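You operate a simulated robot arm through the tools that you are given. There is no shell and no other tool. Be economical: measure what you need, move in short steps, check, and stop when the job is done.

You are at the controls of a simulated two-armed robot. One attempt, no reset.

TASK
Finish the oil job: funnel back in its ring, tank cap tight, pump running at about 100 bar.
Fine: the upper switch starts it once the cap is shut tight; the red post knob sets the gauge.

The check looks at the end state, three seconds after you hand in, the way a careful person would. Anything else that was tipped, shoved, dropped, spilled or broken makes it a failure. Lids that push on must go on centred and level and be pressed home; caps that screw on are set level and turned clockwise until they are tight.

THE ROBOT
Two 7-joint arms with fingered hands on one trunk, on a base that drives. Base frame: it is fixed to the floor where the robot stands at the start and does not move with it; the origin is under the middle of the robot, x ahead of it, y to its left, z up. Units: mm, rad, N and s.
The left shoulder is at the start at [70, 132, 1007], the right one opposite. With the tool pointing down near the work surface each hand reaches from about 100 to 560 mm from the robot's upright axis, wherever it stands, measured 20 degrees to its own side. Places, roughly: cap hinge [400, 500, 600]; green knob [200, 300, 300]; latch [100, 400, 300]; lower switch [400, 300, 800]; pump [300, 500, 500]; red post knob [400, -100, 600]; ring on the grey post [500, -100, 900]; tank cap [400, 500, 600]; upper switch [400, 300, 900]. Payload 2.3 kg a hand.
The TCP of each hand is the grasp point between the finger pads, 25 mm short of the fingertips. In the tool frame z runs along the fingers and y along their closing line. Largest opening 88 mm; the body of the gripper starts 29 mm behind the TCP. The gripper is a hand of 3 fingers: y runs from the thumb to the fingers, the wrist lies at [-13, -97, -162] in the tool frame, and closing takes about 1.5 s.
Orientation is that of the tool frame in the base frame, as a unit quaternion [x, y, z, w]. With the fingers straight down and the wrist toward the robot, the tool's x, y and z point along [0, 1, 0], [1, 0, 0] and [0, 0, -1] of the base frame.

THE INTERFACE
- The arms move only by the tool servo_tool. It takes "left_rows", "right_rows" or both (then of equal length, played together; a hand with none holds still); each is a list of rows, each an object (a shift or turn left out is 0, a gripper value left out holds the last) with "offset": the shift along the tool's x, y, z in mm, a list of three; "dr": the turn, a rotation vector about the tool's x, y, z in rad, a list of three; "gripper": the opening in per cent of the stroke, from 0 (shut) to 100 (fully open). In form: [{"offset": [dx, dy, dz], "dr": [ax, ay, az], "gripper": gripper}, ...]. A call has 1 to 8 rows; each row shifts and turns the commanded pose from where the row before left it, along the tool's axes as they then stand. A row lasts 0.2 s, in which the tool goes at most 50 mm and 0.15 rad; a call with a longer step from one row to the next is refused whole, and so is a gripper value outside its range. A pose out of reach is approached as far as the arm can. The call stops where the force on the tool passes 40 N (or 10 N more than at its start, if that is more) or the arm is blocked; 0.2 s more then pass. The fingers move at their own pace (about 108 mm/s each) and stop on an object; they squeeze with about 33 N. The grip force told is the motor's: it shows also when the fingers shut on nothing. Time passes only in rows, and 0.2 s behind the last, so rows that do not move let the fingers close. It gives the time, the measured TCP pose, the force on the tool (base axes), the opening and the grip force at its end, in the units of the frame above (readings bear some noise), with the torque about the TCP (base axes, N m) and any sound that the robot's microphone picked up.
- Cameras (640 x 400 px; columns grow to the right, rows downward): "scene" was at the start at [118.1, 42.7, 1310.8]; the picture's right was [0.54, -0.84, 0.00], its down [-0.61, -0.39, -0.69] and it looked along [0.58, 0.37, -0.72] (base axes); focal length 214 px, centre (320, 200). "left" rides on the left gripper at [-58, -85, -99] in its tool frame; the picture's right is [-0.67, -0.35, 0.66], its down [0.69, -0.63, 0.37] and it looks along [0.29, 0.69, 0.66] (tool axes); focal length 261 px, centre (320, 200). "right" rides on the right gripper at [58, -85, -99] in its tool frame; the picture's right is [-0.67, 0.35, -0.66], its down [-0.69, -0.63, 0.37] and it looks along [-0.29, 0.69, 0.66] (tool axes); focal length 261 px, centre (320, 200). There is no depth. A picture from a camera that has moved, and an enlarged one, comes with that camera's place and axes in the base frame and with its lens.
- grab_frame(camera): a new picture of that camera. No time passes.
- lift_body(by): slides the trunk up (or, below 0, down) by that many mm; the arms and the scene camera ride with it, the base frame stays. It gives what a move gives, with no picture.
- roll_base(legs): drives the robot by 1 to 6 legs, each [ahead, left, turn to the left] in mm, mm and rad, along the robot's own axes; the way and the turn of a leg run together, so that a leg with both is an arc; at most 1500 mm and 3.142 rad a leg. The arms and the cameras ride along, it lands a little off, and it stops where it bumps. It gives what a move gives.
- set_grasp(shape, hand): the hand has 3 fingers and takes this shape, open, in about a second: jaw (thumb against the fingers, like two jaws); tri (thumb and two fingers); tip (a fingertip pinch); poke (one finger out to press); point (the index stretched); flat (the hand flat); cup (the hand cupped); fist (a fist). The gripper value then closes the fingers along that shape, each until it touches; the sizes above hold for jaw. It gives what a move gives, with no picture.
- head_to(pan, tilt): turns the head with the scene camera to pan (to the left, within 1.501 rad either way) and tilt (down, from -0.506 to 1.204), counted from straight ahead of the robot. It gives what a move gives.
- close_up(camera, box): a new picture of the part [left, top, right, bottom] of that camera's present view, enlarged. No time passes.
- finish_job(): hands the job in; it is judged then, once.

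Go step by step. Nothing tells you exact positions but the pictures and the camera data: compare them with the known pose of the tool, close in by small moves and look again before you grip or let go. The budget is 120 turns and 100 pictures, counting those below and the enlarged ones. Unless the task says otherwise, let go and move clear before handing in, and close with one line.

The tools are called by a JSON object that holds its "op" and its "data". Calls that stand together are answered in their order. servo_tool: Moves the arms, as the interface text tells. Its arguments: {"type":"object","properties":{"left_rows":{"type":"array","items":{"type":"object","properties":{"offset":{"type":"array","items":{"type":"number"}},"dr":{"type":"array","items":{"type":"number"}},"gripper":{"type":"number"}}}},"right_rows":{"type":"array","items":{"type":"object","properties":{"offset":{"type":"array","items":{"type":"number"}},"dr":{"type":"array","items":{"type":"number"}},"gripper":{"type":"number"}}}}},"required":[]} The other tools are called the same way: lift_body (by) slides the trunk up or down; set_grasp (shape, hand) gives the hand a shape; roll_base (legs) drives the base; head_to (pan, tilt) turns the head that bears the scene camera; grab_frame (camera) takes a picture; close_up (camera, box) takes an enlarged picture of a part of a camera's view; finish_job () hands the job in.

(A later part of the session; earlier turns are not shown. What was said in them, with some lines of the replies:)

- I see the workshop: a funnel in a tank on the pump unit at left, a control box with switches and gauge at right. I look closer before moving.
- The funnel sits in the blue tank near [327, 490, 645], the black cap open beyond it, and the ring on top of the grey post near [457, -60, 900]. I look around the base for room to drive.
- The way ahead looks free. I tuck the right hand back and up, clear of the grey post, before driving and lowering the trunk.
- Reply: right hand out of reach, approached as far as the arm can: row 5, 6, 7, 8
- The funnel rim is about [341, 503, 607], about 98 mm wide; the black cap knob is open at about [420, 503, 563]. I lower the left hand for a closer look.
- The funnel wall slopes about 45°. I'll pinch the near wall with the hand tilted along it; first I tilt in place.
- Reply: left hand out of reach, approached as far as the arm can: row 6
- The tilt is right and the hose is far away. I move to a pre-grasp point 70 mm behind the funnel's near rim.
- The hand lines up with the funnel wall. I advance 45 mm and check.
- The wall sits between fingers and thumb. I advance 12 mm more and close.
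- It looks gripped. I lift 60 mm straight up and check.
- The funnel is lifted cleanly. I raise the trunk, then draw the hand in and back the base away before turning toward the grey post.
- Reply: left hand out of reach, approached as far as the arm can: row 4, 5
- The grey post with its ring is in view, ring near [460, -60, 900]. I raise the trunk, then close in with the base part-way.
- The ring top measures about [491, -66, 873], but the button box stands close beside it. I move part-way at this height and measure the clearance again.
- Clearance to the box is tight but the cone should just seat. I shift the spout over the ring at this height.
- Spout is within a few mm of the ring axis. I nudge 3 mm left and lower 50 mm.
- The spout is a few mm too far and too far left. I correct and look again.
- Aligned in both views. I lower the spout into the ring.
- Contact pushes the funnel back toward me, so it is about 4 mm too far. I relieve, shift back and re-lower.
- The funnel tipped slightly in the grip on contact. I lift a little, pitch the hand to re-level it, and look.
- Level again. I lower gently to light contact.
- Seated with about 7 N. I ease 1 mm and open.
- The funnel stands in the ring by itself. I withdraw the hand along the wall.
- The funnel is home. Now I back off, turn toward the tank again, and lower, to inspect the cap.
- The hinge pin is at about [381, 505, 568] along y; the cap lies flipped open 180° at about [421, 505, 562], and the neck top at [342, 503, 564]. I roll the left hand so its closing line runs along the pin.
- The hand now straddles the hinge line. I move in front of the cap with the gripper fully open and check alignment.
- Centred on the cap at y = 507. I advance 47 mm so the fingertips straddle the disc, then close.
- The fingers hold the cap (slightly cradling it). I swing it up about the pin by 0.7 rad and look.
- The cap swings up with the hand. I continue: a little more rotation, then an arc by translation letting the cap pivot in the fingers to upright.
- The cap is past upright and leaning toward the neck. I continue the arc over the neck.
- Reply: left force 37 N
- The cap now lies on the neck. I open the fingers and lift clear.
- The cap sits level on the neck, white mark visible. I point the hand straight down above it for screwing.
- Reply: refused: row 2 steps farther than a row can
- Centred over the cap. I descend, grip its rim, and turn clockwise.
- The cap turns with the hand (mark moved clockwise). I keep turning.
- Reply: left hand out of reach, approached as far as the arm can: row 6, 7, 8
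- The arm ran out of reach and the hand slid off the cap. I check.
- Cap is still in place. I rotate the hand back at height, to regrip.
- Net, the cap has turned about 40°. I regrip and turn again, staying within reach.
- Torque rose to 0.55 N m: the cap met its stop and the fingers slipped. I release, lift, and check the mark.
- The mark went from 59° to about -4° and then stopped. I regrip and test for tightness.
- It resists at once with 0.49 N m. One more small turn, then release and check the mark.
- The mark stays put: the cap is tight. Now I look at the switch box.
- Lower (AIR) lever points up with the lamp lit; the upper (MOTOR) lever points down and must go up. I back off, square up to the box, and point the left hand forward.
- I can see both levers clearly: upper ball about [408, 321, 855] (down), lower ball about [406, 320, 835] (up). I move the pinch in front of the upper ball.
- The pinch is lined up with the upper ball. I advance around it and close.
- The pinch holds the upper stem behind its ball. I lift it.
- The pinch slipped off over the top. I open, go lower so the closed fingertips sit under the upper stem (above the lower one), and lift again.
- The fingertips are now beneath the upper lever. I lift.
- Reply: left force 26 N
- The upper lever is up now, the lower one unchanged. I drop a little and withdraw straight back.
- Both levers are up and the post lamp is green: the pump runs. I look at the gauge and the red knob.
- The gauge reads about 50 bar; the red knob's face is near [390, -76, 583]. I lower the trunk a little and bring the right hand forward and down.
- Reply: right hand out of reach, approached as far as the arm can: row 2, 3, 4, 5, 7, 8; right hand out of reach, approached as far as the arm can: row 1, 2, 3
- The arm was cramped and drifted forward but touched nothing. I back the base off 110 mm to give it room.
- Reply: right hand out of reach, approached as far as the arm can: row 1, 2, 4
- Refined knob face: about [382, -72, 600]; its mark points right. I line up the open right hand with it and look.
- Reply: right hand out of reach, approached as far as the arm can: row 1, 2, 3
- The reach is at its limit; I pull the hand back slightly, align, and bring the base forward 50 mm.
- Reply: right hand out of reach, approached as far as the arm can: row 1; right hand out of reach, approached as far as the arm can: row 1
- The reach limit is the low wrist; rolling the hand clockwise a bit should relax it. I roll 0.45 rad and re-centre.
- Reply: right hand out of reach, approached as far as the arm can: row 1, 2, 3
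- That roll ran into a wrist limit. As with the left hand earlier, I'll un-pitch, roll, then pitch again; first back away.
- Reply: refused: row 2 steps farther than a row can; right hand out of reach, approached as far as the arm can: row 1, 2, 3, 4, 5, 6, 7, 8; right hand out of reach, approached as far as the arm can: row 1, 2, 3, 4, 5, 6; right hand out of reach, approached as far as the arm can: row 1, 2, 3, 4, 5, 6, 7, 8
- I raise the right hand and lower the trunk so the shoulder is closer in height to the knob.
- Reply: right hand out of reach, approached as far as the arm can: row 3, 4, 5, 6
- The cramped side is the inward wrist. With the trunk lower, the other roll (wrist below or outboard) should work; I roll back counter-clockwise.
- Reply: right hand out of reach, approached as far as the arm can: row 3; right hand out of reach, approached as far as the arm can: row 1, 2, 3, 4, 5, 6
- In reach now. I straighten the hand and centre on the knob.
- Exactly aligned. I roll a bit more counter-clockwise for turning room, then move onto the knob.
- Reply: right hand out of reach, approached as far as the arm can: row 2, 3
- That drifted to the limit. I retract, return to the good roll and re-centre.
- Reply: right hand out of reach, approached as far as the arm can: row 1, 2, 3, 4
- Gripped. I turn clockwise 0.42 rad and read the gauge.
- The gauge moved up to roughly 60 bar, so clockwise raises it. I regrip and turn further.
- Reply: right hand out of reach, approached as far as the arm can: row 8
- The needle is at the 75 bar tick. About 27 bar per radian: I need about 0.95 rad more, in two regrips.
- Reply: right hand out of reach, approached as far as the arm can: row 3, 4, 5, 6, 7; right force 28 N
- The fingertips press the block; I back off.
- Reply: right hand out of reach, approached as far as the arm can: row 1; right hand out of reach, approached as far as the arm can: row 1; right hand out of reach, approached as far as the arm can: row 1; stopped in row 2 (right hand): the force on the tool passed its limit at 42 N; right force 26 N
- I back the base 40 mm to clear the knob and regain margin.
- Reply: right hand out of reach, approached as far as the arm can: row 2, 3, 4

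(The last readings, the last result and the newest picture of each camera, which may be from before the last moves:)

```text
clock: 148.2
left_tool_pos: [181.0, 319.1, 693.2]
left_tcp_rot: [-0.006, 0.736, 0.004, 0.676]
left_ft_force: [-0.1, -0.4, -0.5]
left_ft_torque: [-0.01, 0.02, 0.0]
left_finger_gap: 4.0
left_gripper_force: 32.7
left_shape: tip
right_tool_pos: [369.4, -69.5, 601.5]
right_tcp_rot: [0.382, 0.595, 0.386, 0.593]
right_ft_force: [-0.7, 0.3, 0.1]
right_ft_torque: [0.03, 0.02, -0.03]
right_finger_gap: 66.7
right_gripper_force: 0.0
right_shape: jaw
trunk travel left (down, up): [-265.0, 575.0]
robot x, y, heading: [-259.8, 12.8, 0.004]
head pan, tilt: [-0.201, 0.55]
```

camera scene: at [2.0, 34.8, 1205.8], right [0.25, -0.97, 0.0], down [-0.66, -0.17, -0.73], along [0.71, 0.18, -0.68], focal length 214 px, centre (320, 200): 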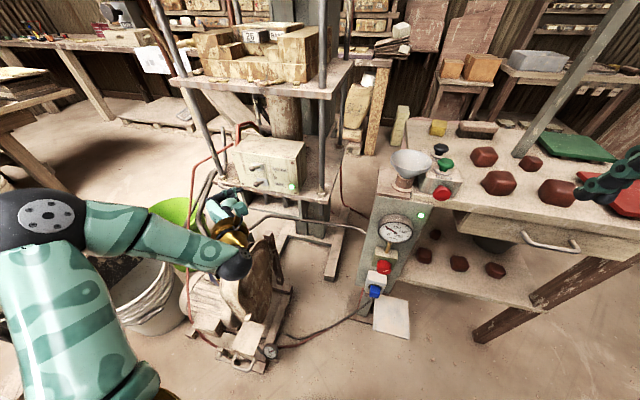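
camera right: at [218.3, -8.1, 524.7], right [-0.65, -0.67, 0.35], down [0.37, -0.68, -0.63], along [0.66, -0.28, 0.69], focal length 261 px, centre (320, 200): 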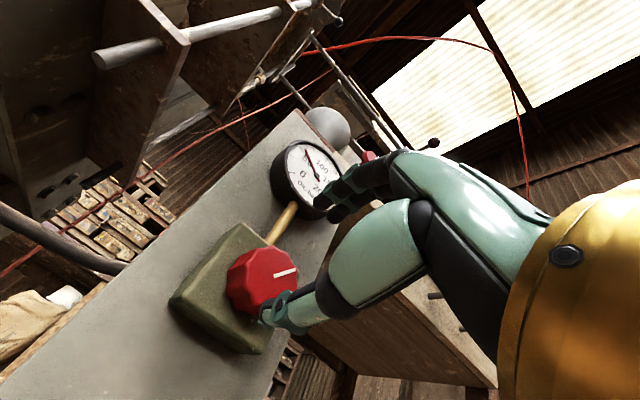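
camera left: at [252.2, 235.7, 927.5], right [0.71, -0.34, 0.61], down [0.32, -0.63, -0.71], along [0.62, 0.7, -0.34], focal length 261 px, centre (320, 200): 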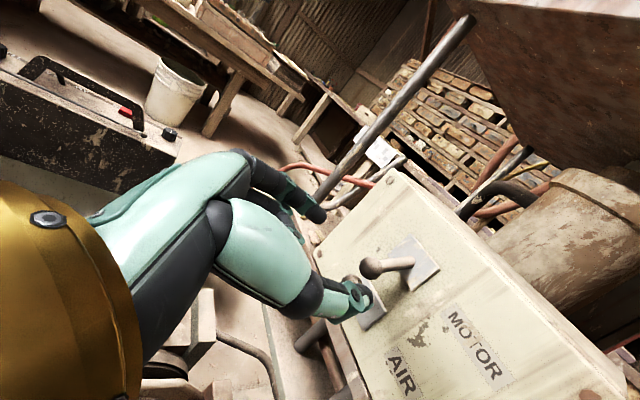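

Right on the knob. I close and turn clockwise 0.42 rad.

{"op": "servo_tool", "data": {"right_rows": [{"offset": [0, 0, 1], "gripper": 0}, {}, {}, {}, {"dr": [0, 0, 0.14]}, {"dr": [0, 0, 0.14]}, {"dr": [0, 0, 0.14]}, {}]}}

{"op": "close_up", "data": {"camera": "scene", "box": [270, 150, 350, 220]}}

```text
clock: 149.9
left_tool_pos: [186.2, 319.9, 690.3]
left_tcp_rot: [-0.007, 0.739, 0.004, 0.674]
left_ft_force: [0.0, 0.0, -0.4]
left_ft_torque: [0.0, 0.0, 0.0]
left_finger_gap: 4.1
left_gripper_force: 32.6
left_shape: tip
right_tool_pos: [367.6, -71.2, 601.1]
right_tcp_rot: [0.502, 0.505, 0.497, 0.496]
right_ft_force: [28.6, -0.6, -3.8]
right_ft_torque: [-0.03, -0.11, -0.03]
right_finger_gap: 31.1
right_gripper_force: 32.3
right_shape: jaw
right hand out of reach, approached as far as the arm can: row 5, 6
trunk travel left (down, up): [-265.0, 575.0]
robot x, y, heading: [-257.3, 12.4, 0.004]
head pan, tilt: [-0.201, 0.55]
stopped in row 8 (right hand): the force on the tool passed its limit at 41 N (the readings are from after the stop); the commanded pose is now the measured one
```

```text
5.71 times, centred on (310, 185) of scene
camera zoom: at [-111.6, -4.0, 1031.8], right [-0.19, -0.98, 0.0], down [-0.52, 0.1, -0.85], along [0.83, -0.17, -0.53], focal length 1226 px, centre (377, 286)
```

zoom: 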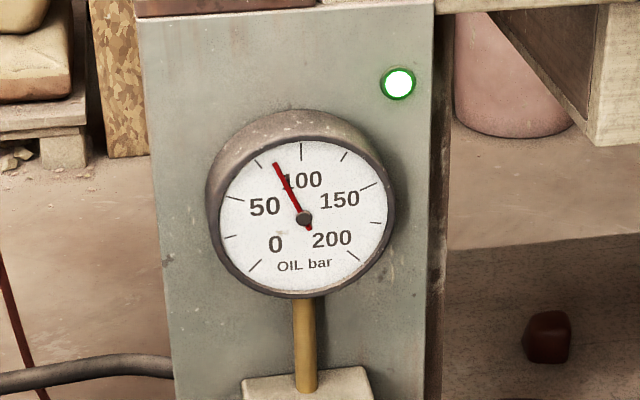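

Now about 83 bar. I release, bring the base 12 mm forward for reach, and roll back for another grip.

{"op": "servo_tool", "data": {"right_rows": [{"gripper": 74}, {}, {}]}}

{"op": "servo_tool", "data": {"right_rows": [{"offset": [0, 0, -20]}, {"dr": [0, 0, -0.14]}, {"dr": [0, 0, -0.14]}, {"dr": [0, 0, -0.14]}, {}]}}

{"op": "roll_base", "data": {"legs": [[14, 0, 0]]}}

```text
clock: 150.7
left_tool_pos: [178.8, 319.1, 694.6]
left_tcp_rot: [-0.007, 0.736, 0.005, 0.677]
left_ft_force: [0.3, 0.5, 0.5]
left_ft_torque: [0.0, 0.05, -0.01]
left_finger_gap: 3.8
left_gripper_force: 32.7
left_shape: tip
right_tool_pos: [360.9, -69.0, 607.7]
right_tcp_rot: [0.498, 0.502, 0.502, 0.498]
right_ft_force: [0.3, 0.2, 0.1]
right_ft_torque: [0.0, 0.04, -0.02]
right_finger_gap: 64.8
right_gripper_force: 0.2
right_shape: jaw
trunk travel left (down, up): [-265.0, 575.0]
robot x, y, heading: [-257.0, 12.5, 0.003]
head pan, tilt: [-0.201, 0.55]
```

```text
clock: 151.9
left_tool_pos: [180.7, 318.6, 695.4]
left_tcp_rot: [-0.006, 0.736, 0.004, 0.677]
left_ft_force: [-0.5, -0.7, -0.2]
left_ft_torque: [0.0, 0.03, -0.01]
left_finger_gap: 4.0
left_gripper_force: 33.1
left_shape: tip
right_tool_pos: [362.4, -68.9, 605.7]
right_tcp_rot: [0.383, 0.595, 0.385, 0.592]
right_ft_force: [-0.5, 0.1, -0.6]
right_ft_torque: [0.01, -0.03, -0.01]
right_finger_gap: 64.7
right_gripper_force: 0.1
right_shape: jaw
right hand out of reach, approached as far as the arm can: row 1
trunk travel left (down, up): [-265.0, 575.0]
robot x, y, heading: [-255.9, 13.9, 0.007]
head pan, tilt: [-0.201, 0.55]
```

```text
clock: 152.7
left_tool_pos: [193.7, 319.6, 695.8]
left_tcp_rot: [-0.006, 0.735, 0.005, 0.677]
left_ft_force: [0.9, -0.6, -1.0]
left_ft_torque: [-0.04, -0.03, 0.0]
left_finger_gap: 4.1
left_gripper_force: 32.1
left_shape: tip
right_tool_pos: [375.3, -69.7, 607.9]
right_tcp_rot: [0.382, 0.595, 0.385, 0.592]
right_ft_force: [-4.2, 0.3, -0.2]
right_ft_torque: [0.0, 0.12, -0.06]
right_finger_gap: 64.7
right_gripper_force: 0.0
right_shape: jaw
trunk travel left (down, up): [-265.0, 575.0]
robot x, y, heading: [-243.6, 10.0, 0.005]
head pan, tilt: [-0.201, 0.55]
```

{"op": "servo_tool", "data": {"right_rows": [{"offset": [2, -5.5, -4]}, {}]}}

{"op": "servo_tool", "data": {"right_rows": [{"gripper": 0}, {}, {}, {}, {"dr": [0, 0, 0.14]}, {"dr": [0, 0, 0.14]}, {"dr": [0, 0, 0.14]}, {}]}}

```text
clock: 153.3
left_tool_pos: [194.5, 318.7, 694.1]
left_tcp_rot: [-0.006, 0.736, 0.004, 0.676]
left_ft_force: [1.5, 0.2, -0.7]
left_ft_torque: [-0.02, 0.04, -0.02]
left_finger_gap: 4.3
left_gripper_force: 33.2
left_shape: tip
right_tool_pos: [372.8, -69.8, 602.0]
right_tcp_rot: [0.383, 0.595, 0.386, 0.592]
right_ft_force: [0.0, -0.5, -0.7]
right_ft_torque: [0.0, -0.03, 0.01]
right_finger_gap: 64.8
right_gripper_force: 0.0
right_shape: jaw
trunk travel left (down, up): [-265.0, 575.0]
robot x, y, heading: [-241.6, 14.8, -0.0]
head pan, tilt: [-0.201, 0.55]
```

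```text
clock: 155.1
left_tool_pos: [195.5, 318.9, 694.0]
left_tcp_rot: [-0.007, 0.736, 0.005, 0.677]
left_ft_force: [-0.1, 0.2, 0.3]
left_ft_torque: [-0.03, 0.0, 0.0]
left_finger_gap: 4.1
left_gripper_force: 33.0
left_shape: tip
right_tool_pos: [372.0, -70.9, 601.7]
right_tcp_rot: [0.5, 0.502, 0.5, 0.498]
right_ft_force: [6.7, -0.4, 2.9]
right_ft_torque: [-0.03, -0.15, 0.02]
right_finger_gap: 33.9
right_gripper_force: 33.1
right_shape: jaw
trunk travel left (down, up): [-265.0, 575.0]
robot x, y, heading: [-250.8, 14.4, 0.004]
head pan, tilt: [-0.201, 0.55]
```

{"op": "close_up", "data": {"camera": "scene", "box": [270, 150, 350, 220]}}

```text
5.71 times, centred on (310, 185) of scene
camera zoom: at [-104.8, -3.9, 1032.9], right [-0.2, -0.98, 0.0], down [-0.51, 0.1, -0.85], along [0.84, -0.17, -0.52], focal length 1226 px, centre (377, 286)
```

zoom: 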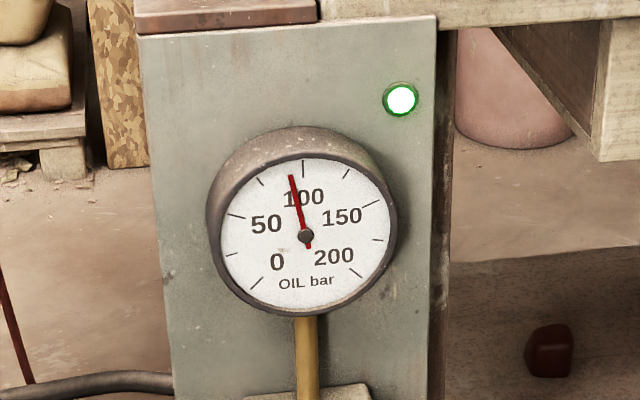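

92–93 bar. At about 22 bar per radian I need 0.33 rad more: one more regrip.

{"op": "servo_tool", "data": {"right_rows": [{"gripper": 74}, {}, {"offset": [0, 0, -5], "dr": [0, 0, -0.11]}, {"dr": [0, 0, -0.11]}, {"dr": [0, 0, -0.11]}, {"offset": [0, 0, 5]}, {}]}}

{"op": "servo_tool", "data": {"right_rows": [{"gripper": 0}, {}, {}, {}, {"dr": [0, 0, 0.11]}, {"dr": [0, 0, 0.11]}, {"dr": [0, 0, 0.115]}, {}]}}

```text
clock: 156.7
left_tool_pos: [194.9, 320.0, 694.4]
left_tcp_rot: [-0.007, 0.736, 0.005, 0.677]
left_ft_force: [0.0, -0.3, 0.1]
left_ft_torque: [0.04, -0.01, 0.03]
left_finger_gap: 4.2
left_gripper_force: 32.6
left_shape: tip
right_tool_pos: [371.5, -69.1, 602.1]
right_tcp_rot: [0.409, 0.578, 0.412, 0.574]
right_ft_force: [0.3, -0.8, 0.6]
right_ft_torque: [0.02, 0.01, 0.04]
right_finger_gap: 64.8
right_gripper_force: 0.1
right_shape: jaw
trunk travel left (down, up): [-265.0, 575.0]
robot x, y, heading: [-245.5, 17.1, 0.004]
head pan, tilt: [-0.201, 0.55]
```

```text
clock: 158.5
left_tool_pos: [194.6, 320.3, 694.7]
left_tcp_rot: [-0.006, 0.736, 0.005, 0.677]
left_ft_force: [-0.1, -0.2, 0.5]
left_ft_torque: [-0.01, 0.0, -0.02]
left_finger_gap: 4.3
left_gripper_force: 32.6
left_shape: tip
right_tool_pos: [371.0, -68.4, 601.1]
right_tcp_rot: [0.501, 0.5, 0.502, 0.497]
right_ft_force: [0.9, 2.2, -0.1]
right_ft_torque: [-0.06, -0.03, 0.04]
right_finger_gap: 34.0
right_gripper_force: 32.9
right_shape: jaw
trunk travel left (down, up): [-265.0, 575.0]
robot x, y, heading: [-241.6, 11.6, 0.007]
head pan, tilt: [-0.201, 0.55]
```

I open and withdraw the right hand, then take the last picture of gauge and funnel.

{"op": "servo_tool", "data": {"right_rows": [{"gripper": 78}, {}, {"offset": [0, 0, -15]}, {"offset": [0, 0, -15]}, {"offset": [0, 0, -15]}]}}

{"op": "close_up", "data": {"camera": "scene", "box": [255, 90, 385, 215]}}

```text
clock: 159.7
left_tool_pos: [194.2, 318.4, 694.8]
left_tcp_rot: [-0.006, 0.736, 0.004, 0.677]
left_ft_force: [-0.5, -0.4, 1.0]
left_ft_torque: [0.04, 0.01, -0.02]
left_finger_gap: 4.0
left_gripper_force: 33.0
left_shape: tip
right_tool_pos: [333.5, -55.3, 599.2]
right_tcp_rot: [0.501, 0.5, 0.5, 0.499]
right_ft_force: [0.3, -0.1, -0.5]
right_ft_torque: [-0.02, 0.0, -0.01]
right_finger_gap: 68.5
right_gripper_force: 0.1
right_shape: jaw
right hand out of reach, approached as far as the arm can: row 3, 4, 5
trunk travel left (down, up): [-265.0, 575.0]
robot x, y, heading: [-242.2, 12.5, 0.007]
head pan, tilt: [-0.201, 0.55]
```

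```text
3.20 times, centred on (320, 152) of scene
camera zoom: at [-105.6, -3.7, 1033.0], right [-0.2, -0.98, 0.0], down [-0.51, 0.1, -0.85], along [0.84, -0.17, -0.52], focal length 686 px, centre (320, 352)
```

zoom: 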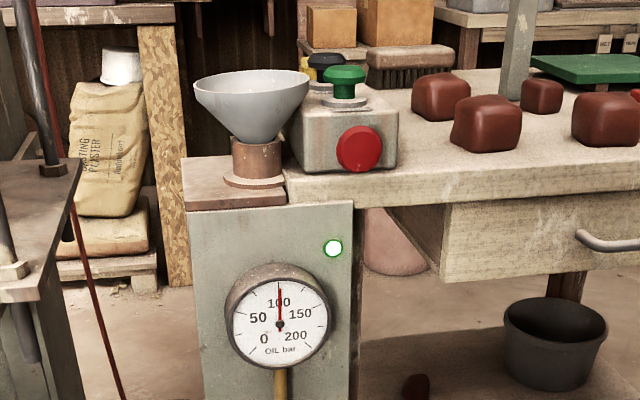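

The gauge reads 100 bar, the pump lamp is green and the funnel stands level in its ring. I back away and hand in.

{"op": "roll_base", "data": {"legs": [[-80, 0, 0]]}}

{"op": "finish_job", "data": {}}

```text
clock: 160.8
left_tool_pos: [115.1, 319.2, 694.7]
left_tcp_rot: [-0.006, 0.736, 0.004, 0.677]
left_ft_force: [-0.3, -0.1, 0.5]
left_ft_torque: [0.01, 0.01, 0.0]
left_finger_gap: 4.2
left_gripper_force: 32.9
left_shape: tip
right_tool_pos: [254.8, -55.6, 598.3]
right_tcp_rot: [0.5, 0.501, 0.501, 0.498]
right_ft_force: [0.4, 0.6, 1.2]
right_ft_torque: [0.0, -0.01, -0.04]
right_finger_gap: 68.2
right_gripper_force: 0.0
right_shape: jaw
trunk travel left (down, up): [-265.0, 575.0]
robot x, y, heading: [-322.9, 13.1, 0.003]
head pan, tilt: [-0.201, 0.55]
```

```text
The job is handed in.
```

The oil job is finished and handed in: the funnel is back in its ring, the cap is screwed tight, and the pump is running at about 100 bar on the gauge.
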